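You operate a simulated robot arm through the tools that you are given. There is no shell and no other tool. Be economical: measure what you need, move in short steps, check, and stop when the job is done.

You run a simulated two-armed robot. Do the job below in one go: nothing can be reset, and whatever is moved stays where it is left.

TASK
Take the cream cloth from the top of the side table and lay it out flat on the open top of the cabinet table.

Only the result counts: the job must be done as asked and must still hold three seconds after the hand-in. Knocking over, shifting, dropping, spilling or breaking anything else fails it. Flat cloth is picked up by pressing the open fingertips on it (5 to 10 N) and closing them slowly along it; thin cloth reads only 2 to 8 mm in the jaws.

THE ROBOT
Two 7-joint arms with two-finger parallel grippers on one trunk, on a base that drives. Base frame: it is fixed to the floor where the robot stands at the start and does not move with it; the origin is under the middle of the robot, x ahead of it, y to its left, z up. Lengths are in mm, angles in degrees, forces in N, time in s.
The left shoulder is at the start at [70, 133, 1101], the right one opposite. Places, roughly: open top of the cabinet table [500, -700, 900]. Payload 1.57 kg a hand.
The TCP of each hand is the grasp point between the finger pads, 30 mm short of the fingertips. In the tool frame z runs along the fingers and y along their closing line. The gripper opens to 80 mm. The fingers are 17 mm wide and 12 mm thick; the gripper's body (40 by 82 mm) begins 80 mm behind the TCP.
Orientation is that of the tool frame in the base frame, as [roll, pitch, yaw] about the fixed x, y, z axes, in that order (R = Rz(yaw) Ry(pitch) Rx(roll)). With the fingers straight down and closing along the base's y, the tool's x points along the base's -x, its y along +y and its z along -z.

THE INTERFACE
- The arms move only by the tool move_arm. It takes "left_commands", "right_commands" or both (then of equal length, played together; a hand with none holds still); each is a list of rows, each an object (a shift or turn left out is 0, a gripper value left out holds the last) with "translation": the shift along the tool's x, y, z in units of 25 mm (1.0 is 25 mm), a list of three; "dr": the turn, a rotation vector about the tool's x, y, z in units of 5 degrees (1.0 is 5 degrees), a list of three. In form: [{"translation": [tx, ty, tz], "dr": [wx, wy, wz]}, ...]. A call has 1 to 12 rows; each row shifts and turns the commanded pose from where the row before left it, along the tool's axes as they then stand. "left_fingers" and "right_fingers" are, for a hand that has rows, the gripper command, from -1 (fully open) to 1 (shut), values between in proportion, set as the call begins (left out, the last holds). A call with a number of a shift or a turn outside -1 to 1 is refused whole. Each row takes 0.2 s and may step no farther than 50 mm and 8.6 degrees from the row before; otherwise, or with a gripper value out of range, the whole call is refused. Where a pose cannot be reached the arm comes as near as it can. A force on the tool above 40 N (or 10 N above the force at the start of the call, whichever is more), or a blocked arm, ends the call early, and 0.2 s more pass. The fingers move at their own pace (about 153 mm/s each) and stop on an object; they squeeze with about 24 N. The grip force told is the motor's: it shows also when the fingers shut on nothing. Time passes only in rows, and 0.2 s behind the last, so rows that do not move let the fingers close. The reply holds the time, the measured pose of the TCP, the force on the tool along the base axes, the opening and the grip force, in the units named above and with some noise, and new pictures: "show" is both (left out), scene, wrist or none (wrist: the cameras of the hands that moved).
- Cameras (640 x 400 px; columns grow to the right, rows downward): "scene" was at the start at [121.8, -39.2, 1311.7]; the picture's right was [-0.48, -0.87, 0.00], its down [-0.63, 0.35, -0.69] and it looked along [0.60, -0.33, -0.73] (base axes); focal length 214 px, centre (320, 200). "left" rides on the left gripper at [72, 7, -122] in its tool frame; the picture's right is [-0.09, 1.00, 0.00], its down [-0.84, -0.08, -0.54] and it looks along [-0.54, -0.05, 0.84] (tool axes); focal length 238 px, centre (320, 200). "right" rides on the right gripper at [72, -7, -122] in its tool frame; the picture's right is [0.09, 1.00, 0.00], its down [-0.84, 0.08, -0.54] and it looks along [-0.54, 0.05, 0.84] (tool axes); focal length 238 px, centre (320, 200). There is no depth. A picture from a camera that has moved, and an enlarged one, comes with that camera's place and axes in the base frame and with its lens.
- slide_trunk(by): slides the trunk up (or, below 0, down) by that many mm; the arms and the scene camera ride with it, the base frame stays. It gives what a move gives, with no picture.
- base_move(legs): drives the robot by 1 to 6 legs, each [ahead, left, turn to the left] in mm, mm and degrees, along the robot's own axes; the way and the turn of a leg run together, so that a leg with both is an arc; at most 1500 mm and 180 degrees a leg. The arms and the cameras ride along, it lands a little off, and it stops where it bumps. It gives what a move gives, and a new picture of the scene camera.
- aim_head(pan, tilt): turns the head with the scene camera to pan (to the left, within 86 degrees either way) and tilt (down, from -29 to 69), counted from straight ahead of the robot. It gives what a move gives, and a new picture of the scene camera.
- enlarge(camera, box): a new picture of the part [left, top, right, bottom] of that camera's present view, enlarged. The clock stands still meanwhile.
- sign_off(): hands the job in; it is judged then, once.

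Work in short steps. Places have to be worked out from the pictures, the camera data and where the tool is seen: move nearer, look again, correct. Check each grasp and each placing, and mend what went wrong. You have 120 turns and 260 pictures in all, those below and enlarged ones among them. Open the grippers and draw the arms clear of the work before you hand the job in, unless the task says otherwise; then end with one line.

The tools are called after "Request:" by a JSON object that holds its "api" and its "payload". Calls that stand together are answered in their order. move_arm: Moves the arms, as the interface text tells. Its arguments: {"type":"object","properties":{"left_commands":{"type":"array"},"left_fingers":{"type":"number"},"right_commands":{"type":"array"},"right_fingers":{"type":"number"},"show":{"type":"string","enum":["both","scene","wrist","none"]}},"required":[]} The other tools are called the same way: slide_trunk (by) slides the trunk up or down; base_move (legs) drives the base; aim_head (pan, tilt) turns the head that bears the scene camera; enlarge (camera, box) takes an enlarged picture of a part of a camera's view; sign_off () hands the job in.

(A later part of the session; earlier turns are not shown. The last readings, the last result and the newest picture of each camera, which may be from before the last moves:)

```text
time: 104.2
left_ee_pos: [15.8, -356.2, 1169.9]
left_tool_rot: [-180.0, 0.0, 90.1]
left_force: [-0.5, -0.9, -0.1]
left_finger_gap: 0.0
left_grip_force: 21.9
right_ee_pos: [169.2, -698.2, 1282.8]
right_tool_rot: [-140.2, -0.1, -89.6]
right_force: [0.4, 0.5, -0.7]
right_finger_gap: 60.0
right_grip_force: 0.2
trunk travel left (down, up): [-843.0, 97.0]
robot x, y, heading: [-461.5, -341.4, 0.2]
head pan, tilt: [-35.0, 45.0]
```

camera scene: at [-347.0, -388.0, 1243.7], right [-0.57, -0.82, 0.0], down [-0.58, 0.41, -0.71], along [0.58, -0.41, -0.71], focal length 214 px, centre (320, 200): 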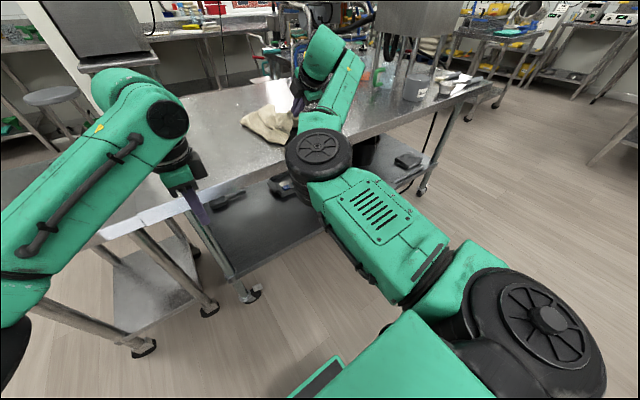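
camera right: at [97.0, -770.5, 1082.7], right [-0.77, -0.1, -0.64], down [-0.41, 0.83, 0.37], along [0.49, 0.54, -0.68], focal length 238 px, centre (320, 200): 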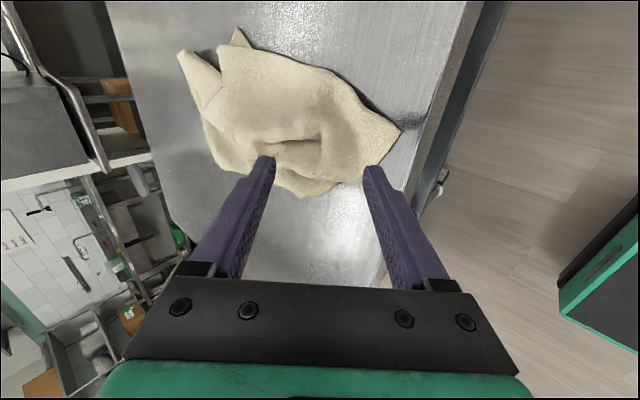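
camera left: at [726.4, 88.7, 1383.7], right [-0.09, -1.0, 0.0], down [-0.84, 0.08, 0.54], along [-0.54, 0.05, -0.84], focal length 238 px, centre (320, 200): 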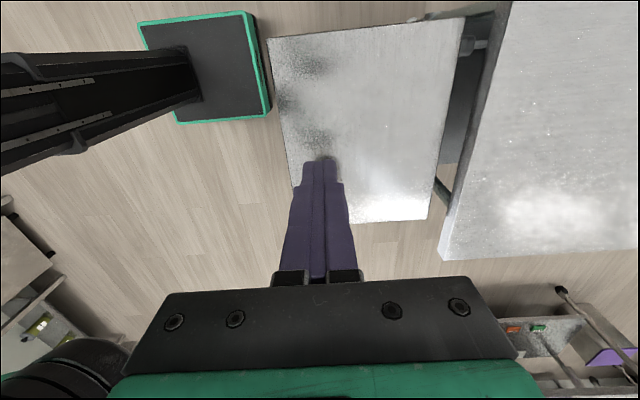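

The gripped corner A lies near [161, −723]. I'll retract and straighten the right tool, then reposition the robot for a close overhead look.

Request:
{"api": "move_arm", "payload": {"right_commands": [{"translation": [0, 0.7, -0.58]}, {"translation": [0, 0.7, -0.58]}, {"translation": [0, 0.7, -0.58]}, {"translation": [0, 0.7, -0.58]}, {"translation": [0, 0.7, -0.58]}, {"translation": [0, 0.7, -0.58]}, {"translation": [0, 0.7, -0.58]}, {"translation": [0, 0.7, -0.58]}], "show": "none"}}

Request:
{"api": "move_arm", "payload": {"right_commands": [{"dr": [-1, 0, 0]}, {"dr": [-1, 0, 0]}, {"dr": [-1, 0, 0]}, {"dr": [-1, 0, 0]}, {"dr": [-1, 0, 0]}, {"dr": [-1, 0, 0]}, {"dr": [-1, 0, 0]}, {"dr": [-1, 0, 0]}], "show": "none"}}

Request:
{"api": "base_move", "payload": {"legs": [[0, -220, 0], [360, 0, 0]]}}

Request:
{"api": "aim_head", "payload": {"pan": -22, "tilt": 60}}

```text
time: 106.0
left_ee_pos: [15.7, -356.8, 1169.6]
left_tool_rot: [180.0, 0.0, 90.3]
left_force: [0.1, 0.4, -0.2]
left_finger_gap: 0.0
left_grip_force: 21.6
right_ee_pos: [-5.9, -713.7, 1283.3]
right_tool_rot: [-140.3, 0.0, -89.7]
right_force: [-0.8, -0.4, 0.9]
right_finger_gap: 60.0
right_grip_force: 0.0
right hand out of reach, approached as far as the arm can: row 7, 8
trunk travel left (down, up): [-843.0, 97.0]
robot x, y, heading: [-465.0, -341.1, -0.1]
head pan, tilt: [-35.0, 45.0]
```

```text
time: 107.8
left_ee_pos: [16.3, -356.4, 1169.5]
left_tool_rot: [179.9, 0.0, 90.2]
left_force: [0.2, 0.4, 0.4]
left_finger_gap: 0.0
left_grip_force: 21.3
right_ee_pos: [-4.6, -714.7, 1284.9]
right_tool_rot: [179.5, 0.0, -89.6]
right_force: [0.3, 0.2, -0.4]
right_finger_gap: 60.0
right_grip_force: 0.0
trunk travel left (down, up): [-843.0, 97.0]
robot x, y, heading: [-466.4, -340.2, -0.2]
head pan, tilt: [-35.0, 45.0]
```

```text
time: 111.4
left_ee_pos: [378.4, -574.3, 1169.0]
left_tool_rot: [179.8, 0.0, 90.0]
left_force: [1.0, 0.2, 0.2]
left_finger_gap: 0.0
left_grip_force: 21.6
right_ee_pos: [357.6, -931.5, 1285.8]
right_tool_rot: [179.8, 0.1, -89.8]
right_force: [0.2, 0.0, 0.4]
right_finger_gap: 60.2
right_grip_force: 0.0
trunk travel left (down, up): [-843.0, 97.0]
robot x, y, heading: [-98.9, -560.9, -0.1]
head pan, tilt: [-35.0, 45.0]
camera scene: at [14.9, -605.1, 1482.0], right [-0.57, -0.82, 0.0], down [-0.58, 0.41, -0.71], along [0.58, -0.41, -0.71], focal length 214 px, centre (320, 200)
```

scene: 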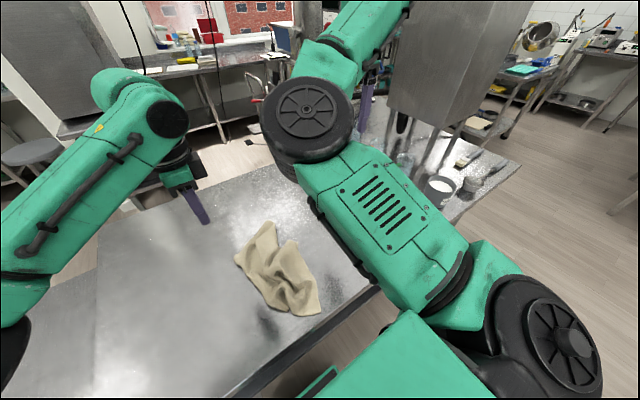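

```text
time: 112.2
left_ee_pos: [380.9, -575.4, 1169.2]
left_tool_rot: [-179.9, 0.0, 90.0]
left_force: [0.0, 0.0, -0.5]
left_finger_gap: 0.2
left_grip_force: 21.7
right_ee_pos: [359.8, -931.3, 1283.9]
right_tool_rot: [179.6, 0.0, -89.6]
right_force: [0.9, 0.3, -0.7]
right_finger_gap: 60.3
right_grip_force: 0.0
trunk travel left (down, up): [-843.0, 97.0]
robot x, y, heading: [-101.6, -553.4, -0.1]
head pan, tilt: [-22.0, 60.0]
camera scene: at [13.2, -583.6, 1462.3], right [-0.38, -0.93, 0.0], down [-0.8, 0.33, -0.5], along [0.46, -0.19, -0.87], focal length 214 px, centre (320, 200)
```

scene: 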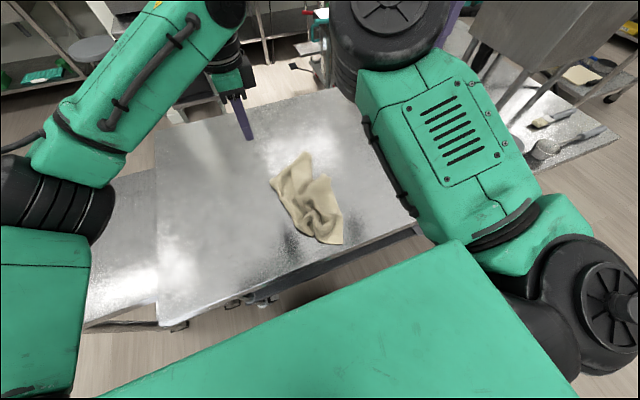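

Request:
{"api": "enlarge", "payload": {"camera": "scene", "box": [250, 140, 360, 260]}}

Request:
{"api": "enlarge", "payload": {"camera": "right", "box": [160, 0, 480, 200]}}

```text
3.33 times, centred on (305, 200) of scene
camera zoom: at [13.2, -583.6, 1462.3], right [-0.38, -0.93, 0.0], down [-0.8, 0.33, -0.5], along [0.46, -0.19, -0.87], focal length 715 px, centre (370, 200)
```

zoom: 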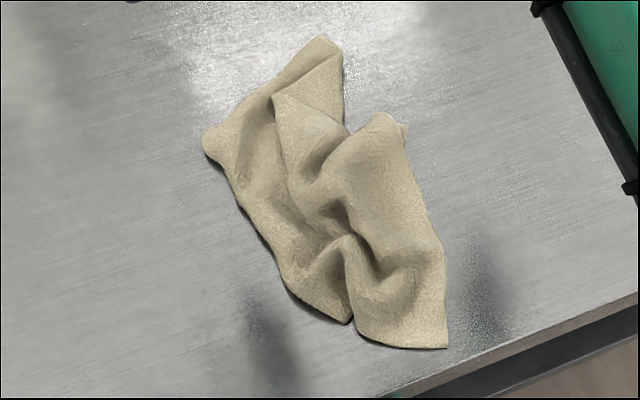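

```text
2.00 times, centred on (320, 100) of right
camera zoom: at [368.1, -1003.2, 1407.3], right [-1.0, -0.1, 0.01], down [-0.08, 0.84, 0.54], along [-0.06, 0.54, -0.84], focal length 477 px, centre (320, 400)
```

zoom: 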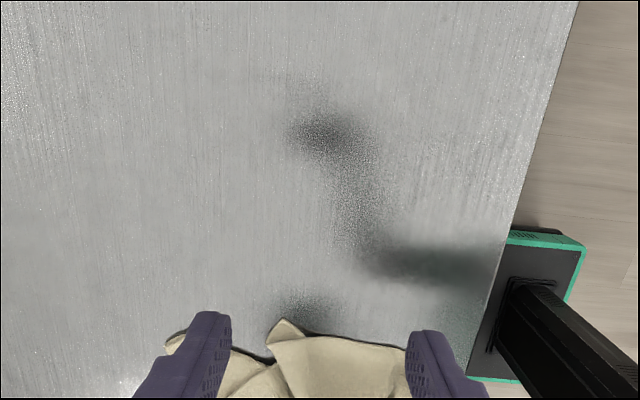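

A good view: corner A is near [159, −712], and probably an adjacent corner D near [375, −764]. I'll look through the left wrist camera for the remaining corners.

Request:
{"api": "enlarge", "payload": {"camera": "left", "box": [120, 60, 520, 310]}}

Request:
{"api": "enlarge", "payload": {"camera": "scene", "box": [265, 145, 345, 195]}}

```text
1.60 times, centred on (320, 185) of left
camera zoom: at [387.6, -502.4, 1291.1], right [1.0, -0.09, 0.0], down [-0.08, -0.84, 0.54], along [-0.05, -0.54, -0.84], focal length 381 px, centre (320, 224)
```

zoom: 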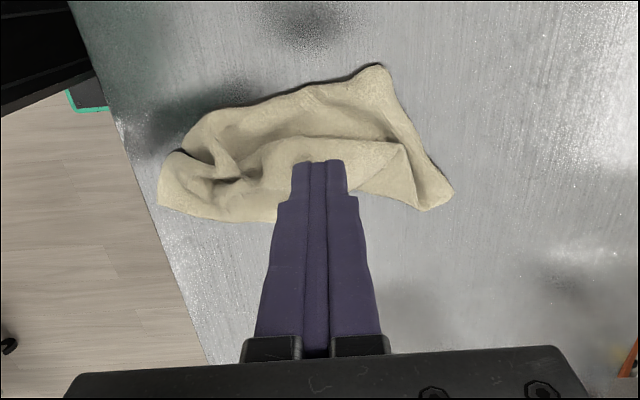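

```text
8.00 times, centred on (305, 170) of scene
camera zoom: at [13.2, -583.6, 1462.3], right [-0.38, -0.93, 0.0], down [-0.8, 0.33, -0.5], along [0.46, -0.19, -0.87], focal length 1716 px, centre (440, 440)
```

zoom: 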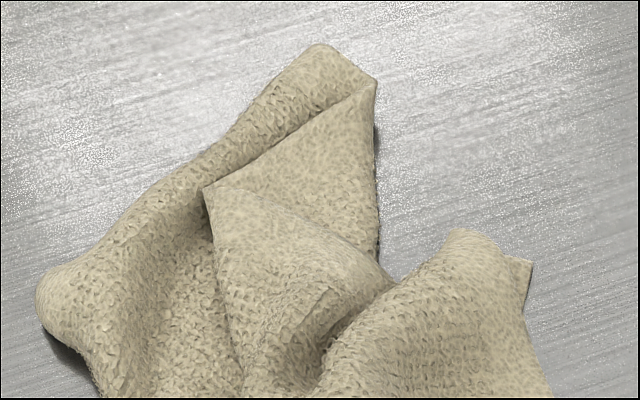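

Corners A and D are both identifiable and adjacent (the right-hand short edge). Plan: grip A with the left hand and move it left, then grip D with the right hand and lift, so the cloth unfolds hanging between the hands. I'll shift the base for this.

Request:
{"api": "base_move", "payload": {"legs": [[-40, -95, 0]]}}

Request:
{"api": "move_arm", "payload": {"left_commands": [{"translation": [-0.15, -0.6, 0.6]}, {"translation": [-0.15, -0.6, 0.6]}, {"translation": [-0.15, -0.6, 0.6]}, {"translation": [-0.15, -0.6, 0.6]}, {"translation": [-0.15, -0.6, 0.6]}, {"translation": [-0.15, -0.6, 0.6]}, {"translation": [-0.15, -0.6, 0.6]}, {"translation": [-0.15, -0.6, 0.6]}, {"translation": [-0.15, -0.6, 0.6]}, {"translation": [-0.15, -0.6, 0.6]}], "left_fingers": -0.1, "show": "both"}}

```text
time: 113.3
left_ee_pos: [342.6, -664.5, 1168.5]
left_tool_rot: [-179.9, 0.2, 90.1]
left_force: [-0.1, 1.2, 0.9]
left_finger_gap: 0.1
left_grip_force: 21.5
right_ee_pos: [321.5, -1021.6, 1283.9]
right_tool_rot: [179.6, -0.3, -89.6]
right_force: [-0.3, 1.1, -0.8]
right_finger_gap: 59.9
right_grip_force: 0.0
trunk travel left (down, up): [-843.0, 97.0]
robot x, y, heading: [-142.4, -651.1, -0.2]
head pan, tilt: [-22.0, 60.0]
camera scene: at [-25.5, -673.5, 1462.2], right [-0.38, -0.93, 0.0], down [-0.8, 0.32, -0.5], along [0.46, -0.19, -0.87], focal length 214 px, centre (320, 200)
```

scene: 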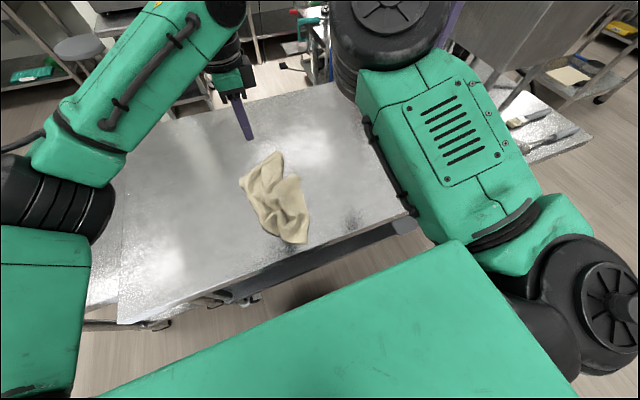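

```text
time: 115.5
left_ee_pos: [190.8, -706.9, 1020.0]
left_tool_rot: [180.0, 0.0, 90.1]
left_force: [-0.3, 0.1, -0.4]
left_finger_gap: 44.0
left_grip_force: 0.1
right_ee_pos: [319.2, -1025.6, 1283.7]
right_tool_rot: [179.7, 0.0, -89.7]
right_force: [0.6, 0.0, -0.4]
right_finger_gap: 59.8
right_grip_force: 0.1
trunk travel left (down, up): [-843.0, 97.0]
robot x, y, heading: [-140.8, -650.9, 0.1]
head pan, tilt: [-22.0, 60.0]
camera scene: at [-27.7, -678.2, 1462.3], right [-0.38, -0.93, 0.0], down [-0.8, 0.33, -0.5], along [0.46, -0.19, -0.87], focal length 214 px, centre (320, 200)
camera left: at [196.9, -635.3, 1141.0], right [1.0, -0.09, 0.0], down [-0.08, -0.84, 0.54], along [-0.05, -0.54, -0.84], focal length 238 px, centre (320, 200)
```

scene: 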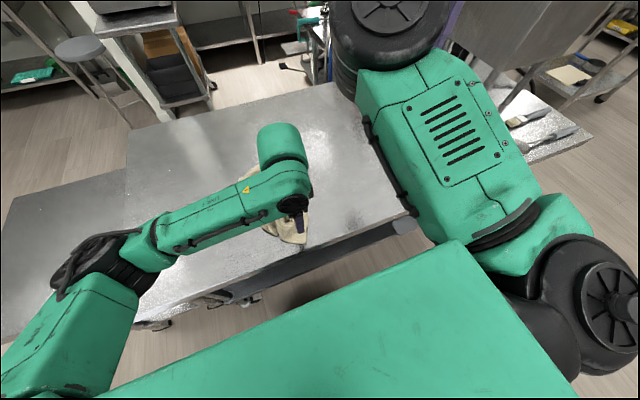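
left: 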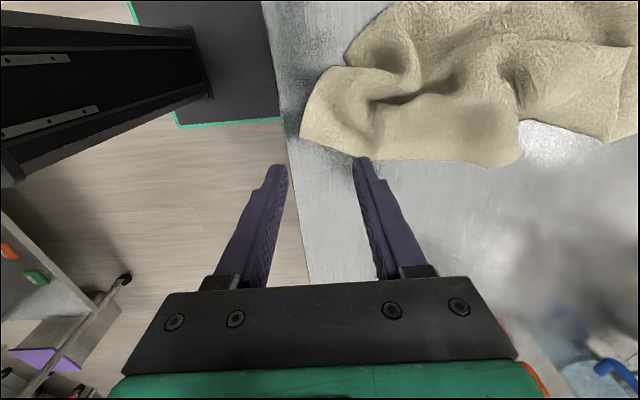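

Left view: A ≈ [169, −714], edge AD runs to D ≈ [400, −757]. I'll shift the left hand to [213, −706] and descend to near contact.

Request:
{"api": "move_arm", "payload": {"left_commands": [{"translation": [0, 0.45, 0.7]}, {"translation": [0, 0.45, 0.7]}, {"translation": [0, 0, 0.7]}, {"translation": [0, 0, 0.7]}, {"translation": [0, 0, 0.3]}], "left_fingers": 0.05, "show": "wrist"}}

```text
time: 116.7
left_ee_pos: [212.5, -705.6, 941.1]
left_tool_rot: [180.0, 0.0, 90.0]
left_force: [-0.1, 0.7, 0.7]
left_finger_gap: 37.7
left_grip_force: 0.0
right_ee_pos: [321.0, -1026.1, 1284.5]
right_tool_rot: [179.6, 0.0, -89.6]
right_force: [0.2, 0.2, 0.2]
right_finger_gap: 60.0
right_grip_force: 0.0
trunk travel left (down, up): [-843.0, 97.0]
robot x, y, heading: [-141.2, -653.4, -0.2]
head pan, tilt: [-22.0, 60.0]
camera left: at [218.7, -633.9, 1062.3], right [1.0, -0.09, 0.0], down [-0.08, -0.84, 0.54], along [-0.05, -0.54, -0.84], focal length 238 px, centre (320, 200)
```

left: 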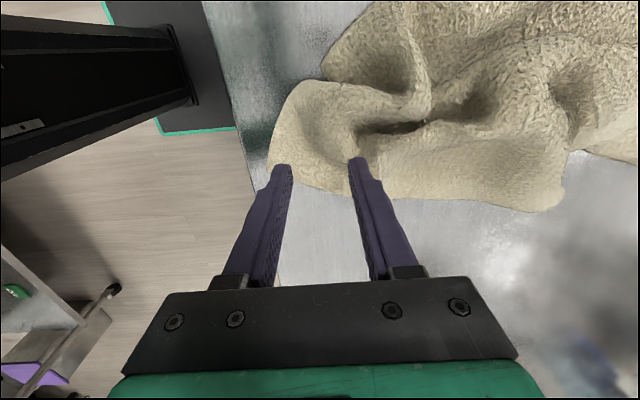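

The tips are positioned just inside corner A. I'll press down carefully.

Request:
{"api": "move_arm", "payload": {"left_commands": [{"translation": [0.15, 0.15, 0.15]}, {"translation": [0, 0, 0.15]}, {"translation": [0, 0, 0.1]}, {"translation": [0, 0, 0]}], "show": "none"}}

```text
time: 117.7
left_ee_pos: [216.2, -702.4, 930.5]
left_tool_rot: [180.0, -0.1, 90.1]
left_force: [-0.4, -0.2, 0.1]
left_finger_gap: 37.9
left_grip_force: 0.0
right_ee_pos: [318.6, -1024.5, 1284.7]
right_tool_rot: [179.7, 0.0, -89.6]
right_force: [-0.4, 0.3, -0.2]
right_finger_gap: 60.0
right_grip_force: 0.1
trunk travel left (down, up): [-843.0, 97.0]
robot x, y, heading: [-141.8, -655.8, 0.1]
head pan, tilt: [-22.0, 60.0]
```

Request:
{"api": "move_arm", "payload": {"left_commands": [{"translation": [0, 0, 0.1]}, {"translation": [0, 0, 0.1]}, {"translation": [0, 0, 0]}], "show": "none"}}

```text
time: 118.5
left_ee_pos: [217.0, -703.1, 925.3]
left_tool_rot: [-180.0, 0.0, 90.1]
left_force: [0.3, -0.2, 0.6]
left_finger_gap: 37.7
left_grip_force: 0.2
right_ee_pos: [320.2, -1024.7, 1284.5]
right_tool_rot: [179.7, 0.0, -89.6]
right_force: [0.1, 1.1, 0.3]
right_finger_gap: 60.2
right_grip_force: 0.1
trunk travel left (down, up): [-843.0, 97.0]
robot x, y, heading: [-138.5, -650.3, -0.1]
head pan, tilt: [-22.0, 60.0]
```

Still free at z = 925; continuing down.

Request:
{"api": "move_arm", "payload": {"left_commands": [{"translation": [0, 0, 0.12]}, {"translation": [0, 0, 0.12]}, {"translation": [0, 0, 0.06]}], "show": "none"}}

Request:
{"api": "move_arm", "payload": {"left_commands": [{"translation": [0, 0, 0.05]}, {"translation": [0, 0, 0]}], "show": "wrist"}}

```text
time: 119.3
left_ee_pos: [216.7, -703.7, 919.3]
left_tool_rot: [-180.0, 0.0, 90.2]
left_force: [0.6, -0.1, 0.3]
left_finger_gap: 38.2
left_grip_force: 0.0
right_ee_pos: [319.8, -1025.7, 1283.4]
right_tool_rot: [179.7, 0.1, -89.6]
right_force: [0.3, 1.1, 0.6]
right_finger_gap: 60.0
right_grip_force: 0.0
trunk travel left (down, up): [-843.0, 97.0]
robot x, y, heading: [-138.3, -650.7, -0.2]
head pan, tilt: [-22.0, 60.0]
```

```text
time: 119.9
left_ee_pos: [216.9, -703.5, 916.9]
left_tool_rot: [-179.9, 0.0, 90.1]
left_force: [-0.3, -0.6, 0.8]
left_finger_gap: 38.0
left_grip_force: 0.0
right_ee_pos: [320.4, -1025.0, 1284.4]
right_tool_rot: [179.7, 0.0, -89.6]
right_force: [0.3, -0.3, -0.2]
right_finger_gap: 60.0
right_grip_force: 0.1
trunk travel left (down, up): [-843.0, 97.0]
robot x, y, heading: [-137.3, -651.8, -0.2]
head pan, tilt: [-22.0, 60.0]
camera left: at [223.3, -630.7, 1039.4], right [1.0, -0.09, 0.0], down [-0.08, -0.84, 0.54], along [-0.05, -0.54, -0.84], focal length 238 px, centre (320, 200)
```

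left: 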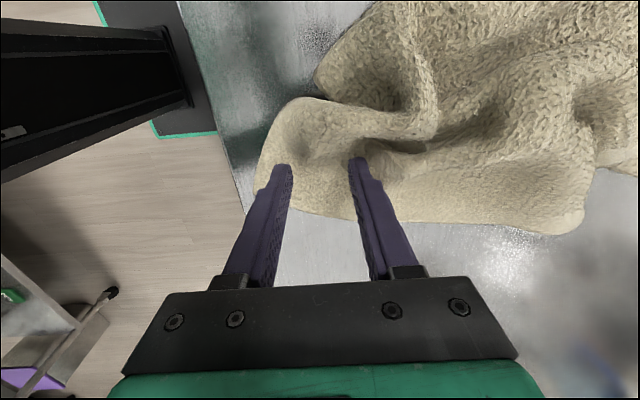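

Close but no contact yet; the placement over corner A looks right. A few more small steps down.

Request:
{"api": "move_arm", "payload": {"left_commands": [{"translation": [0, 0, 0.1]}, {"translation": [0, 0, 0.1]}, {"translation": [0, 0, 0]}], "show": "none"}}

Request:
{"api": "move_arm", "payload": {"left_commands": [{"translation": [0, 0, 0.08]}, {"translation": [0, 0, 0]}], "show": "none"}}

```text
time: 120.7
left_ee_pos: [216.8, -702.1, 913.5]
left_tool_rot: [179.9, 0.1, 90.1]
left_force: [0.8, 1.0, 13.2]
left_finger_gap: 38.1
left_grip_force: 0.1
right_ee_pos: [318.2, -1024.4, 1284.9]
right_tool_rot: [179.7, 0.0, -89.6]
right_force: [0.1, -0.4, 0.2]
right_finger_gap: 60.0
right_grip_force: 0.1
trunk travel left (down, up): [-843.0, 97.0]
robot x, y, heading: [-143.6, -652.4, -0.3]
head pan, tilt: [-22.0, 60.0]
```

```text
time: 121.3
left_ee_pos: [214.9, -702.1, 912.0]
left_tool_rot: [179.6, 0.2, 90.1]
left_force: [5.1, 3.6, 31.6]
left_finger_gap: 38.2
left_grip_force: 0.0
right_ee_pos: [316.2, -1023.3, 1286.2]
right_tool_rot: [179.8, -0.1, -89.6]
right_force: [-0.2, -0.3, 1.3]
right_finger_gap: 60.1
right_grip_force: 0.0
trunk travel left (down, up): [-843.0, 97.0]
robot x, y, heading: [-140.9, -653.6, -0.2]
head pan, tilt: [-22.0, 60.0]
```

Contact at TCP z ≈ 914, so the table top is at ≈ 882. I'll ease to ~12 N and close slowly.

Request:
{"api": "move_arm", "payload": {"left_commands": [{"translation": [0, 0, -0.08]}, {"translation": [0, 0, 0]}], "left_fingers": 0.18, "show": "none"}}

Request:
{"api": "move_arm", "payload": {"left_commands": [{"translation": [0, 0, 0]}], "left_fingers": 0.32, "show": "none"}}

Request:
{"api": "move_arm", "payload": {"left_commands": [{"translation": [0, 0, 0]}], "left_fingers": 0.46, "show": "none"}}

Request:
{"api": "move_arm", "payload": {"left_commands": [{"translation": [0, 0, 0]}], "left_fingers": 0.6, "show": "wrist"}}

```text
time: 121.9
left_ee_pos: [214.1, -702.4, 913.4]
left_tool_rot: [179.9, 0.1, 90.1]
left_force: [1.2, -2.4, 21.9]
left_finger_gap: 32.9
left_grip_force: 0.0
right_ee_pos: [316.4, -1025.1, 1285.0]
right_tool_rot: [179.9, 0.0, -89.7]
right_force: [0.1, -0.4, 0.2]
right_finger_gap: 59.9
right_grip_force: 0.0
trunk travel left (down, up): [-843.0, 97.0]
robot x, y, heading: [-138.2, -653.6, -0.2]
head pan, tilt: [-22.0, 60.0]
```

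```text
time: 122.3
left_ee_pos: [214.7, -703.5, 912.3]
left_tool_rot: [179.9, 0.0, 90.1]
left_force: [-0.5, -0.9, 20.8]
left_finger_gap: 27.1
left_grip_force: 0.1
right_ee_pos: [316.4, -1026.5, 1284.1]
right_tool_rot: [179.7, 0.0, -89.6]
right_force: [0.2, 0.1, -0.8]
right_finger_gap: 60.1
right_grip_force: 0.1
trunk travel left (down, up): [-843.0, 97.0]
robot x, y, heading: [-139.2, -651.0, -0.1]
head pan, tilt: [-22.0, 60.0]
```

```text
time: 122.7
left_ee_pos: [214.1, -702.3, 913.9]
left_tool_rot: [179.9, 0.0, 90.1]
left_force: [-0.4, -1.8, 20.9]
left_finger_gap: 21.0
left_grip_force: 0.0
right_ee_pos: [317.3, -1024.4, 1285.0]
right_tool_rot: [179.8, 0.0, -89.7]
right_force: [-0.6, -0.3, 0.4]
right_finger_gap: 60.1
right_grip_force: 0.1
trunk travel left (down, up): [-843.0, 97.0]
robot x, y, heading: [-138.9, -651.3, -0.2]
head pan, tilt: [-22.0, 60.0]
```

```text
time: 123.1
left_ee_pos: [215.0, -703.2, 912.9]
left_tool_rot: [179.9, 0.0, 90.2]
left_force: [-0.8, -0.6, 18.5]
left_finger_gap: 16.8
left_grip_force: 1.3
right_ee_pos: [316.4, -1025.0, 1285.1]
right_tool_rot: [179.8, 0.0, -89.6]
right_force: [-0.4, 0.4, -0.4]
right_finger_gap: 60.2
right_grip_force: 0.0
trunk travel left (down, up): [-843.0, 97.0]
robot x, y, heading: [-141.6, -652.7, -0.1]
head pan, tilt: [-22.0, 60.0]
camera left: at [221.4, -630.6, 1035.1], right [1.0, -0.09, 0.0], down [-0.08, -0.84, 0.54], along [-0.05, -0.54, -0.84], focal length 238 px, centre (320, 200)
```

left: 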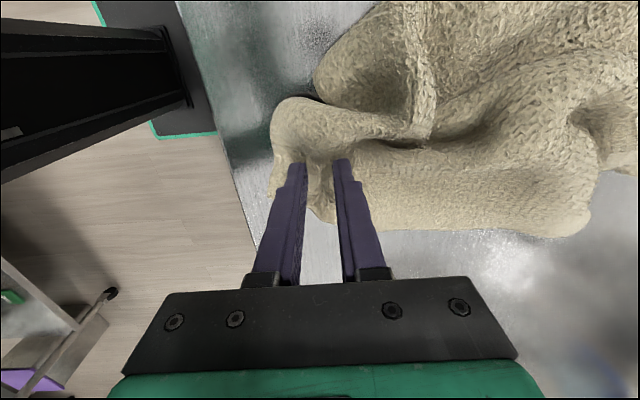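

It is bunching well. I'll ease slightly and close fully.

Request:
{"api": "move_arm", "payload": {"left_commands": [{"translation": [0, 0, -0.02]}], "left_fingers": 0.75, "show": "none"}}

Request:
{"api": "move_arm", "payload": {"left_commands": [{"translation": [0, 0, 0]}, {"translation": [0, 0, 0]}, {"translation": [0, 0, 0]}], "left_fingers": 1, "show": "none"}}

```text
time: 123.5
left_ee_pos: [215.0, -702.2, 913.0]
left_tool_rot: [179.9, 0.0, 90.1]
left_force: [0.7, -0.2, 16.4]
left_finger_gap: 8.4
left_grip_force: 0.1
right_ee_pos: [318.2, -1024.8, 1284.7]
right_tool_rot: [179.8, 0.0, -89.6]
right_force: [0.6, -0.1, -0.8]
right_finger_gap: 60.0
right_grip_force: 0.0
trunk travel left (down, up): [-843.0, 97.0]
robot x, y, heading: [-141.1, -650.6, 0.1]
head pan, tilt: [-22.0, 60.0]
```

```text
time: 124.3
left_ee_pos: [213.7, -702.5, 912.9]
left_tool_rot: [179.8, 0.0, 90.1]
left_force: [-0.4, 1.2, 15.0]
left_finger_gap: 0.0
left_grip_force: 21.5
right_ee_pos: [317.7, -1025.1, 1284.7]
right_tool_rot: [179.9, 0.0, -89.5]
right_force: [-0.1, -0.1, 0.3]
right_finger_gap: 59.7
right_grip_force: 0.1
trunk travel left (down, up): [-843.0, 97.0]
robot x, y, heading: [-139.8, -651.8, -0.1]
head pan, tilt: [-22.0, 60.0]
```

It slipped out at the end. I'll reopen a bit wider and repeat with slightly more pressure and smaller final steps.

Request:
{"api": "move_arm", "payload": {"left_commands": [{"translation": [0, 0, -0.4]}, {"translation": [0.1, 0.15, 0]}, {"translation": [0, 0, 0]}], "left_fingers": -0.1, "show": "wrist"}}

Request:
{"api": "move_arm", "payload": {"left_commands": [{"translation": [0, 0, 0.2]}, {"translation": [0, 0, 0.2]}, {"translation": [0, 0, 0.03]}, {"translation": [0, 0, 0]}], "show": "none"}}

```text
time: 125.1
left_ee_pos: [218.5, -699.8, 922.5]
left_tool_rot: [180.0, 0.0, 90.1]
left_force: [-0.1, 0.3, 0.4]
left_finger_gap: 43.9
left_grip_force: 0.0
right_ee_pos: [319.1, -1025.9, 1283.0]
right_tool_rot: [179.7, 0.0, -89.6]
right_force: [-1.0, 0.5, -0.1]
right_finger_gap: 59.7
right_grip_force: 0.0
trunk travel left (down, up): [-843.0, 97.0]
robot x, y, heading: [-143.0, -651.0, 0.1]
head pan, tilt: [-22.0, 60.0]
camera left: at [226.9, -627.9, 1044.8], right [1.0, -0.09, 0.0], down [-0.08, -0.84, 0.54], along [-0.05, -0.54, -0.84], focal length 238 px, centre (320, 200)
```

left: 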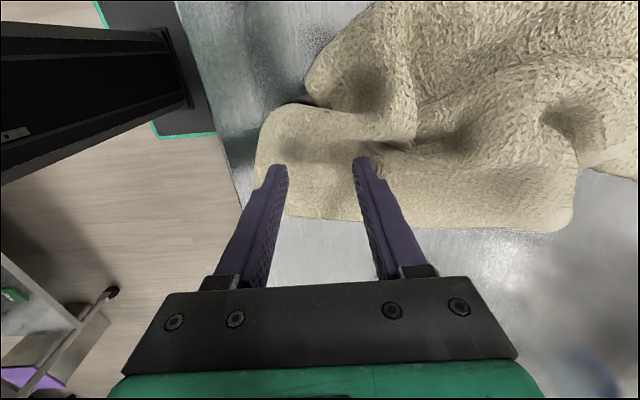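

```text
time: 126.1
left_ee_pos: [219.2, -699.7, 913.2]
left_tool_rot: [179.9, 0.1, 90.1]
left_force: [1.5, 0.2, 10.8]
left_finger_gap: 44.4
left_grip_force: 0.1
right_ee_pos: [320.2, -1024.8, 1285.2]
right_tool_rot: [179.7, 0.0, -89.7]
right_force: [0.4, 0.3, -0.2]
right_finger_gap: 59.9
right_grip_force: 0.0
trunk travel left (down, up): [-843.0, 97.0]
robot x, y, heading: [-144.0, -653.1, -0.3]
head pan, tilt: [-22.0, 60.0]
```

Request:
{"api": "move_arm", "payload": {"left_commands": [{"translation": [0, 0, 0.03]}], "left_fingers": 0.1, "show": "none"}}

Request:
{"api": "move_arm", "payload": {"left_commands": [{"translation": [0, 0, 0]}], "left_fingers": 0.28, "show": "none"}}

Request:
{"api": "move_arm", "payload": {"left_commands": [{"translation": [0, 0, 0]}], "left_fingers": 0.45, "show": "none"}}

Request:
{"api": "move_arm", "payload": {"left_commands": [{"translation": [0, 0, 0]}], "left_fingers": 0.6, "show": "none"}}

Request:
{"api": "move_arm", "payload": {"left_commands": [{"translation": [0, 0, 0]}], "left_fingers": 0.72, "show": "wrist"}}

```text
time: 126.5
left_ee_pos: [220.7, -700.2, 912.6]
left_tool_rot: [179.8, 0.1, 90.2]
left_force: [-0.3, 0.6, 17.3]
left_finger_gap: 35.4
left_grip_force: 0.1
right_ee_pos: [317.8, -1023.7, 1284.4]
right_tool_rot: [179.7, -0.1, -89.6]
right_force: [-0.6, -0.5, -0.3]
right_finger_gap: 59.9
right_grip_force: 0.1
trunk travel left (down, up): [-843.0, 97.0]
robot x, y, heading: [-139.9, -653.1, -0.1]
head pan, tilt: [-22.0, 60.0]
```

```text
time: 126.9
left_ee_pos: [218.7, -700.4, 912.3]
left_tool_rot: [179.9, 0.1, 90.1]
left_force: [0.9, 0.4, 18.9]
left_finger_gap: 27.0
left_grip_force: 0.0
right_ee_pos: [317.6, -1025.3, 1285.3]
right_tool_rot: [179.8, 0.0, -89.6]
right_force: [-0.4, 0.7, -0.4]
right_finger_gap: 60.0
right_grip_force: 0.0
trunk travel left (down, up): [-843.0, 97.0]
robot x, y, heading: [-133.8, -652.4, -0.2]
head pan, tilt: [-22.0, 60.0]
```

```text
time: 127.3
left_ee_pos: [218.5, -700.1, 913.4]
left_tool_rot: [179.9, 0.1, 90.0]
left_force: [0.3, -0.6, 20.6]
left_finger_gap: 20.5
left_grip_force: 0.1
right_ee_pos: [317.8, -1025.4, 1284.9]
right_tool_rot: [179.8, 0.0, -89.6]
right_force: [-0.1, 0.5, 0.0]
right_finger_gap: 59.8
right_grip_force: 0.1
trunk travel left (down, up): [-843.0, 97.0]
robot x, y, heading: [-141.9, -650.9, 0.1]
head pan, tilt: [-22.0, 60.0]
```

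```text
time: 127.7
left_ee_pos: [219.2, -700.8, 912.2]
left_tool_rot: [-180.0, 0.1, 90.1]
left_force: [0.5, -1.2, 21.5]
left_finger_gap: 15.5
left_grip_force: 0.1
right_ee_pos: [317.0, -1023.6, 1285.9]
right_tool_rot: [179.8, 0.0, -89.6]
right_force: [0.6, -1.0, -0.3]
right_finger_gap: 59.9
right_grip_force: 0.2
trunk travel left (down, up): [-843.0, 97.0]
robot x, y, heading: [-143.2, -653.4, -0.1]
head pan, tilt: [-22.0, 60.0]
```

```text
time: 128.1
left_ee_pos: [219.8, -700.9, 912.8]
left_tool_rot: [179.9, 0.0, 90.1]
left_force: [1.5, -1.5, 22.3]
left_finger_gap: 11.8
left_grip_force: 0.0
right_ee_pos: [317.6, -1023.7, 1286.1]
right_tool_rot: [179.8, 0.1, -89.7]
right_force: [-0.4, 0.3, 0.4]
right_finger_gap: 59.9
right_grip_force: 0.1
trunk travel left (down, up): [-843.0, 97.0]
robot x, y, heading: [-142.6, -650.6, 0.1]
head pan, tilt: [-22.0, 60.0]
camera left: at [225.4, -628.4, 1035.1], right [1.0, -0.09, 0.0], down [-0.08, -0.84, 0.54], along [-0.05, -0.54, -0.84], focal length 238 px, centre (320, 200)
```

left: 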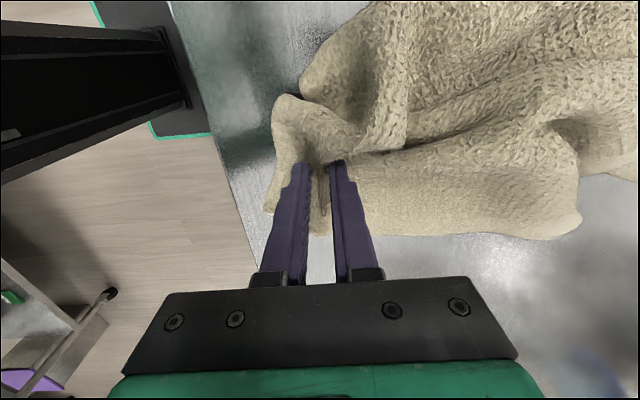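

Request:
{"api": "move_arm", "payload": {"left_commands": [{"translation": [0, 0, -0.02]}], "left_fingers": 0.82, "show": "none"}}

Request:
{"api": "move_arm", "payload": {"left_commands": [{"translation": [0, 0, -0.02]}, {"translation": [0, 0, 0]}], "left_fingers": 0.92, "show": "none"}}

Request:
{"api": "move_arm", "payload": {"left_commands": [{"translation": [0, 0, 0]}, {"translation": [0, 0, 0]}], "left_fingers": 1, "show": "none"}}

```text
time: 128.5
left_ee_pos: [220.1, -700.5, 913.2]
left_tool_rot: [180.0, -0.1, 90.1]
left_force: [1.2, -0.8, 16.6]
left_finger_gap: 7.4
left_grip_force: 0.1
right_ee_pos: [317.6, -1025.5, 1284.6]
right_tool_rot: [179.8, -0.1, -89.5]
right_force: [-0.2, 1.0, 0.1]
right_finger_gap: 60.1
right_grip_force: 0.2
trunk travel left (down, up): [-843.0, 97.0]
robot x, y, heading: [-143.3, -651.7, -0.5]
head pan, tilt: [-22.0, 60.0]
```

```text
time: 129.1
left_ee_pos: [219.9, -700.3, 913.6]
left_tool_rot: [-180.0, 0.0, 90.1]
left_force: [-0.8, 0.7, 12.2]
left_finger_gap: 6.1
left_grip_force: 1.7
right_ee_pos: [318.1, -1025.0, 1285.2]
right_tool_rot: [179.7, 0.1, -89.6]
right_force: [-0.2, 0.2, 0.3]
right_finger_gap: 59.9
right_grip_force: 0.1
trunk travel left (down, up): [-843.0, 97.0]
robot x, y, heading: [-141.0, -651.9, 0.0]
head pan, tilt: [-22.0, 60.0]
```

```text
time: 129.7
left_ee_pos: [218.6, -699.8, 914.1]
left_tool_rot: [180.0, 0.0, 90.2]
left_force: [-1.1, -0.9, 10.2]
left_finger_gap: 4.1
left_grip_force: 24.2
right_ee_pos: [317.7, -1024.9, 1284.6]
right_tool_rot: [179.7, 0.0, -89.5]
right_force: [-0.2, 0.4, 0.4]
right_finger_gap: 60.2
right_grip_force: 0.0
trunk travel left (down, up): [-843.0, 97.0]
robot x, y, heading: [-148.2, -654.3, -0.1]
head pan, tilt: [-22.0, 60.0]
```

Corner A is held (4.1 mm). I'll lift it 100 mm, then drive the base left 200 mm so A swings left and the right hand comes into range of D.

Request:
{"api": "move_arm", "payload": {"left_commands": [{"translation": [0, 0, -0.5]}, {"translation": [0, 0, -0.5]}, {"translation": [0, 0, -0.5]}, {"translation": [0, 0, -0.5]}, {"translation": [0, 0, -0.5]}, {"translation": [0, 0, -0.5]}, {"translation": [0, 0, -0.5]}, {"translation": [0, 0, -0.5]}], "show": "none"}}

Request:
{"api": "base_move", "payload": {"legs": [[0, 190, 0]]}}

Request:
{"api": "enlarge", "payload": {"camera": "right", "box": [0, 0, 640, 400]}}

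```text
time: 131.5
left_ee_pos: [221.1, -699.5, 1013.8]
left_tool_rot: [-180.0, 0.1, 90.0]
left_force: [0.6, -0.5, 0.6]
left_finger_gap: 3.8
left_grip_force: 24.0
right_ee_pos: [319.5, -1025.4, 1284.2]
right_tool_rot: [179.8, 0.0, -89.6]
right_force: [-0.9, -0.4, -0.6]
right_finger_gap: 59.7
right_grip_force: 0.1
trunk travel left (down, up): [-843.0, 97.0]
robot x, y, heading: [-140.3, -648.3, -0.2]
head pan, tilt: [-22.0, 60.0]
```

```text
time: 133.1
left_ee_pos: [220.4, -514.6, 1013.1]
left_tool_rot: [-180.0, -0.2, 90.2]
left_force: [-0.5, 0.1, 0.2]
left_finger_gap: 3.7
left_grip_force: 23.9
right_ee_pos: [320.0, -840.6, 1282.9]
right_tool_rot: [179.7, 0.2, -89.5]
right_force: [-0.4, -0.7, -0.2]
right_finger_gap: 59.9
right_grip_force: 0.1
trunk travel left (down, up): [-843.0, 97.0]
robot x, y, heading: [-141.2, -464.2, -0.1]
head pan, tilt: [-22.0, 60.0]
camera scene: at [-27.1, -493.7, 1462.2], right [-0.37, -0.93, 0.0], down [-0.8, 0.33, -0.5], along [0.46, -0.18, -0.87], focal length 214 px, centre (320, 200)
```

scene: 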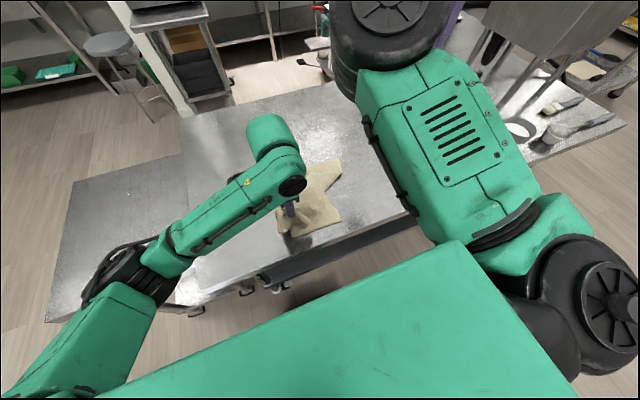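

```text
1.00 times, centred on (320, 200) of right
camera zoom: at [328.8, -912.4, 1406.1], right [-0.99, -0.1, 0.01], down [-0.08, 0.83, 0.55], along [-0.06, 0.54, -0.84], focal length 238 px, centre (320, 200)
```

zoom: 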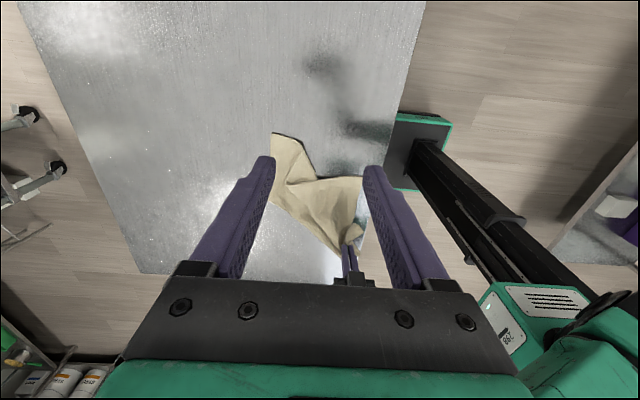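

Request:
{"api": "enlarge", "payload": {"camera": "right", "box": [240, 110, 400, 290]}}

Request:
{"api": "enlarge", "payload": {"camera": "scene", "box": [260, 140, 360, 250]}}

```text
2.22 times, centred on (320, 200) of right
camera zoom: at [328.8, -912.4, 1406.1], right [-0.99, -0.1, 0.01], down [-0.08, 0.83, 0.55], along [-0.06, 0.54, -0.84], focal length 530 px, centre (320, 200)
```

zoom: 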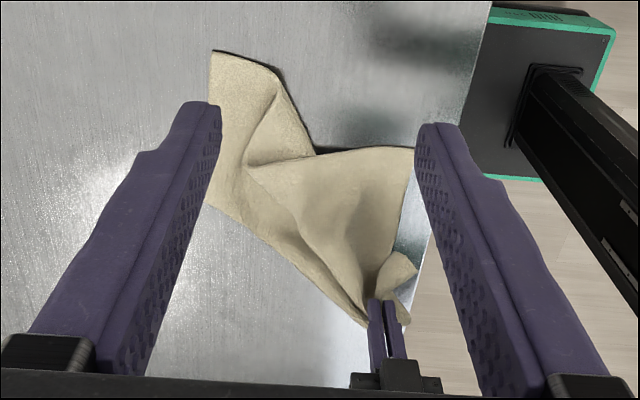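

```text
3.64 times, centred on (310, 195) of scene
camera zoom: at [-27.1, -493.7, 1462.2], right [-0.37, -0.93, 0.0], down [-0.8, 0.33, -0.5], along [0.46, -0.18, -0.87], focal length 780 px, centre (356, 218)
```

zoom: 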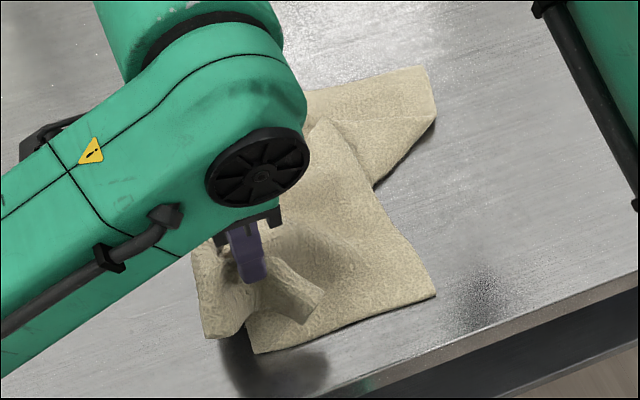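

Dragging A opened the cloth: a clear far corner sits at about [416, −740], joined to A by the straight left boundary. I'll move the left hand forward so my arms don't cross, then bring the right hand over that corner.

Request:
{"api": "move_arm", "payload": {"left_commands": [{"translation": [0.15, 0.7, 0]}, {"translation": [0.15, 0.7, 0]}, {"translation": [0.15, 0.7, 0]}, {"translation": [0.15, 0.7, 0]}, {"translation": [0.15, 0.7, 0]}, {"translation": [0.15, 0.7, 0]}, {"translation": [0.15, 0.7, 0]}, {"translation": [0.15, 0.7, 0]}, {"translation": [0.15, 0.7, 0]}, {"translation": [0.15, 0.7, 0]}], "show": "scene"}}

Request:
{"api": "enlarge", "payload": {"camera": "right", "box": [200, 90, 420, 290]}}

```text
time: 135.2
left_ee_pos: [396.2, -472.9, 1012.3]
left_tool_rot: [-179.9, 0.0, 90.1]
left_force: [0.1, -0.7, -1.0]
left_finger_gap: 4.0
left_grip_force: 24.5
right_ee_pos: [319.8, -836.7, 1282.6]
right_tool_rot: [179.5, 0.1, -89.6]
right_force: [-0.2, -0.1, -0.7]
right_finger_gap: 59.8
right_grip_force: 0.1
trunk travel left (down, up): [-843.0, 97.0]
robot x, y, heading: [-138.5, -462.0, 0.3]
head pan, tilt: [-22.0, 60.0]
camera scene: at [-26.6, -490.2, 1462.2], right [-0.37, -0.93, 0.0], down [-0.8, 0.32, -0.5], along [0.46, -0.19, -0.87], focal length 214 px, centre (320, 200)
```

scene: 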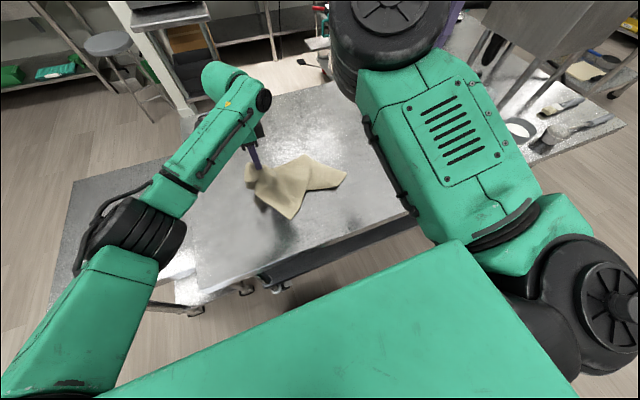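

```text
2.00 times, centred on (310, 190) of right
camera zoom: at [329.3, -909.1, 1407.1], right [-0.99, -0.1, 0.01], down [-0.08, 0.84, 0.54], along [-0.06, 0.54, -0.84], focal length 477 px, centre (340, 220)
```

zoom: 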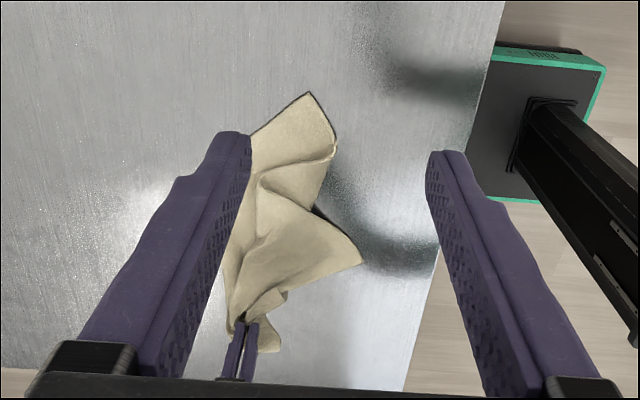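

The corner is now at [344, −737] with the cloth spreading toward +y. I'll bring the right hand over [354, −698].

Request:
{"api": "move_arm", "payload": {"right_commands": [{"translation": [0, -0.11, 0.9]}, {"translation": [0, -0.11, 0.9]}, {"translation": [-0.55, -0.11, 0.9]}, {"translation": [-0.55, -0.11, 0.9]}, {"translation": [-0.55, -0.11, 0.9]}, {"translation": [-0.55, -0.11, 0.9]}, {"translation": [-0.55, -0.11, 0.9]}, {"translation": [-0.55, -0.11, 0.9]}, {"translation": [-0.55, -0.11, 0.9]}, {"translation": [-0.55, -0.11, 0.9]}, {"translation": [-0.55, -0.11, 0.9]}, {"translation": [-0.55, -0.11, 0.9]}], "right_fingers": -0.05}}

```text
time: 137.8
left_ee_pos: [395.6, -472.6, 1011.9]
left_tool_rot: [180.0, 0.0, 90.1]
left_force: [0.4, -0.1, -0.6]
left_finger_gap: 3.8
left_grip_force: 24.4
right_ee_pos: [369.2, -720.5, 1012.6]
right_tool_rot: [179.7, 0.1, -89.6]
right_force: [-0.1, -0.2, -0.2]
right_finger_gap: 41.9
right_grip_force: 0.1
right hand out of reach, approached as far as the arm can: row 5, 6, 7, 8
trunk travel left (down, up): [-843.0, 97.0]
robot x, y, heading: [-140.8, -464.4, 0.1]
head pan, tilt: [-22.0, 60.0]
camera scene: at [-26.8, -489.8, 1462.3], right [-0.37, -0.93, 0.0], down [-0.8, 0.32, -0.5], along [0.46, -0.19, -0.87], focal length 214 px, centre (320, 200)
camera right: at [377.2, -792.5, 1135.5], right [-1.0, -0.1, 0.01], down [-0.08, 0.84, 0.54], along [-0.06, 0.54, -0.84], focal length 238 px, centre (320, 200)
```

scene: 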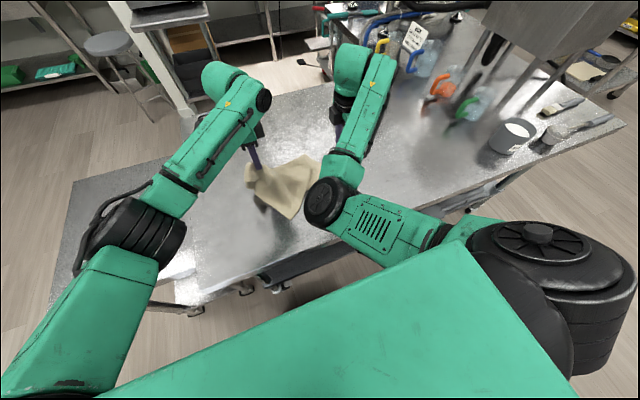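
right: 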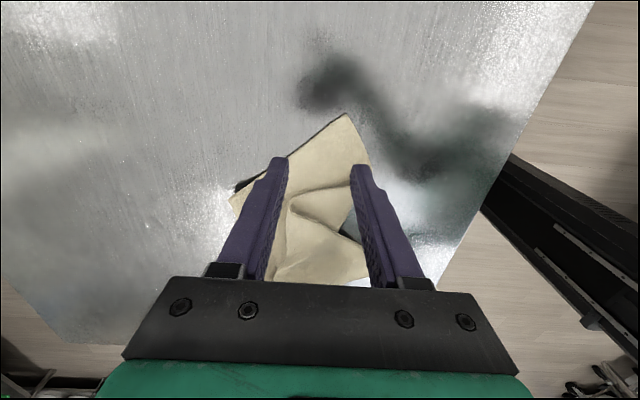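

Corner confirmed at [342, −739]. I'll correct by −15 mm in x and +20 mm in y, and descend to just above contact.

Request:
{"api": "move_arm", "payload": {"right_commands": [{"translation": [-0.27, 0.2, 0.7]}, {"translation": [-0.27, 0.2, 0.7]}, {"translation": [-0.27, 0.2, 0.7]}, {"translation": [0, 0, 0.7]}, {"translation": [0, 0, 0.6]}], "show": "wrist"}}

```text
time: 139.1
left_ee_pos: [395.2, -472.2, 1012.5]
left_tool_rot: [180.0, 0.1, 90.2]
left_force: [-1.0, 0.1, -0.1]
left_finger_gap: 3.9
left_grip_force: 24.4
right_ee_pos: [358.9, -720.5, 936.8]
right_tool_rot: [-179.0, -1.5, -91.3]
right_force: [0.4, 0.4, -0.1]
right_finger_gap: 41.9
right_grip_force: 0.0
trunk travel left (down, up): [-843.0, 97.0]
robot x, y, heading: [-140.8, -462.8, -0.1]
head pan, tilt: [-22.0, 60.0]
camera right: at [362.1, -790.2, 1063.0], right [-1.0, -0.07, -0.01], down [-0.07, 0.85, 0.52], along [-0.02, 0.52, -0.86], focal length 238 px, centre (320, 200)
```

right: 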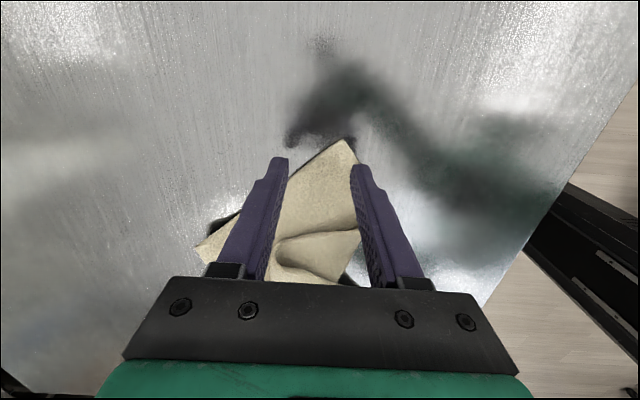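

The right hand hits its inward limit at y = −720, so I'll nudge the base left 22 mm instead.

Request:
{"api": "base_move", "payload": {"legs": [[0, 24, 0]]}}

Request:
{"api": "enlarge", "payload": {"camera": "right", "box": [160, 80, 480, 290]}}

```text
time: 139.9
left_ee_pos: [394.8, -454.2, 1014.4]
left_tool_rot: [180.0, -0.2, 90.1]
left_force: [0.3, 0.5, -0.7]
left_finger_gap: 4.1
left_grip_force: 24.1
right_ee_pos: [356.2, -704.3, 933.5]
right_tool_rot: [-179.5, -1.7, -91.3]
right_force: [0.3, -0.5, -0.4]
right_finger_gap: 41.9
right_grip_force: 0.1
trunk travel left (down, up): [-843.0, 97.0]
robot x, y, heading: [-140.4, -439.6, 0.1]
head pan, tilt: [-22.0, 60.0]
camera scene: at [-27.2, -472.6, 1462.1], right [-0.38, -0.93, 0.0], down [-0.8, 0.33, -0.5], along [0.46, -0.18, -0.87], focal length 214 px, centre (320, 200)
```

scene: 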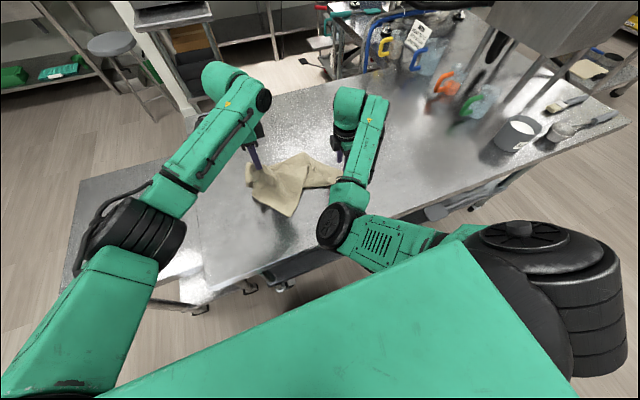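

```text
1.90 times, centred on (320, 185) of right
camera zoom: at [360.0, -772.2, 1059.1], right [-1.0, -0.07, -0.01], down [-0.06, 0.85, 0.52], along [-0.03, 0.51, -0.86], focal length 454 px, centre (320, 229)
```

zoom: 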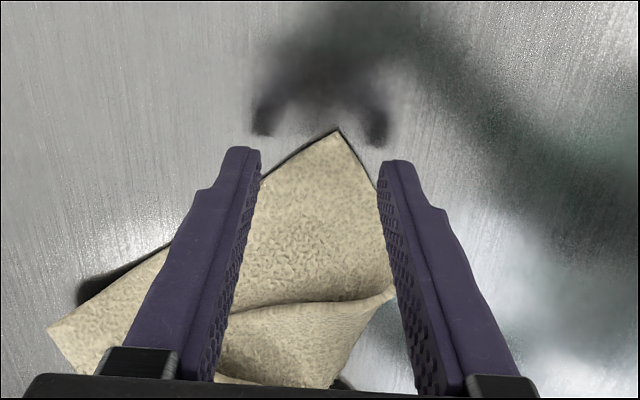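

The cloth followed by 20 mm because the boundary is taut. I'll give slack with the left hand first, then nudge the base again.

Request:
{"api": "move_arm", "payload": {"left_commands": [{"translation": [-0.5, 0, 0.4]}, {"translation": [-0.5, 0, 0.4]}, {"translation": [-0.5, 0, 0.4]}, {"translation": [-0.5, 0, 0.4]}], "show": "none"}}

Request:
{"api": "base_move", "payload": {"legs": [[0, 27, 0]]}}

Request:
{"api": "enlarge", "payload": {"camera": "right", "box": [160, 80, 480, 290]}}

```text
time: 140.9
left_ee_pos: [395.9, -501.8, 972.9]
left_tool_rot: [-180.0, 0.0, 90.1]
left_force: [0.3, 0.0, 0.1]
left_finger_gap: 3.8
left_grip_force: 24.4
right_ee_pos: [355.7, -703.8, 934.6]
right_tool_rot: [-179.4, -2.2, -91.5]
right_force: [-0.7, 0.1, 0.0]
right_finger_gap: 41.9
right_grip_force: 0.1
trunk travel left (down, up): [-843.0, 97.0]
robot x, y, heading: [-142.7, -441.0, -0.1]
head pan, tilt: [-22.0, 60.0]
```

```text
time: 141.7
left_ee_pos: [394.7, -478.3, 973.2]
left_tool_rot: [180.0, -0.2, 90.2]
left_force: [-0.2, -0.5, -0.3]
left_finger_gap: 3.9
left_grip_force: 24.3
right_ee_pos: [355.0, -681.3, 933.4]
right_tool_rot: [-179.6, -2.1, -91.7]
right_force: [0.7, -0.3, -0.1]
right_finger_gap: 42.0
right_grip_force: 0.1
trunk travel left (down, up): [-843.0, 97.0]
robot x, y, heading: [-143.1, -415.4, -0.1]
head pan, tilt: [-22.0, 60.0]
camera scene: at [-27.1, -446.2, 1462.1], right [-0.38, -0.93, 0.0], down [-0.8, 0.33, -0.5], along [0.46, -0.18, -0.87], focal length 214 px, centre (320, 200)
```

scene: 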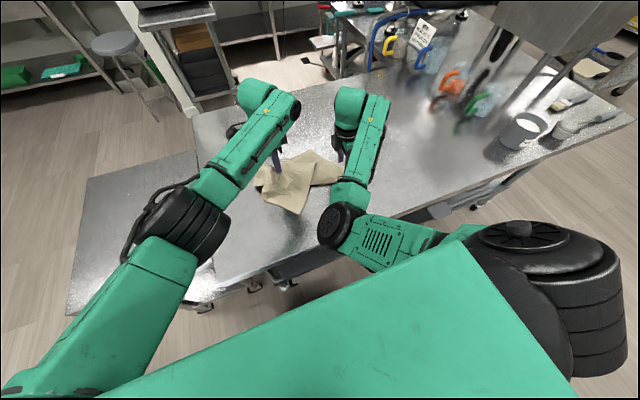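

```text
1.90 times, centred on (320, 185) of right
camera zoom: at [359.0, -749.2, 1059.6], right [-1.0, -0.06, -0.01], down [-0.06, 0.86, 0.51], along [-0.03, 0.51, -0.86], focal length 454 px, centre (320, 229)
```

zoom: 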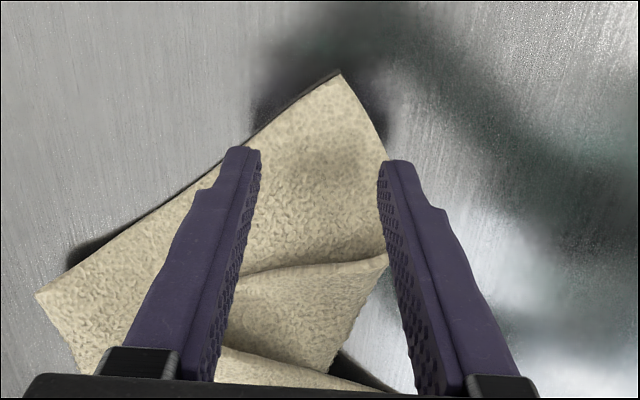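

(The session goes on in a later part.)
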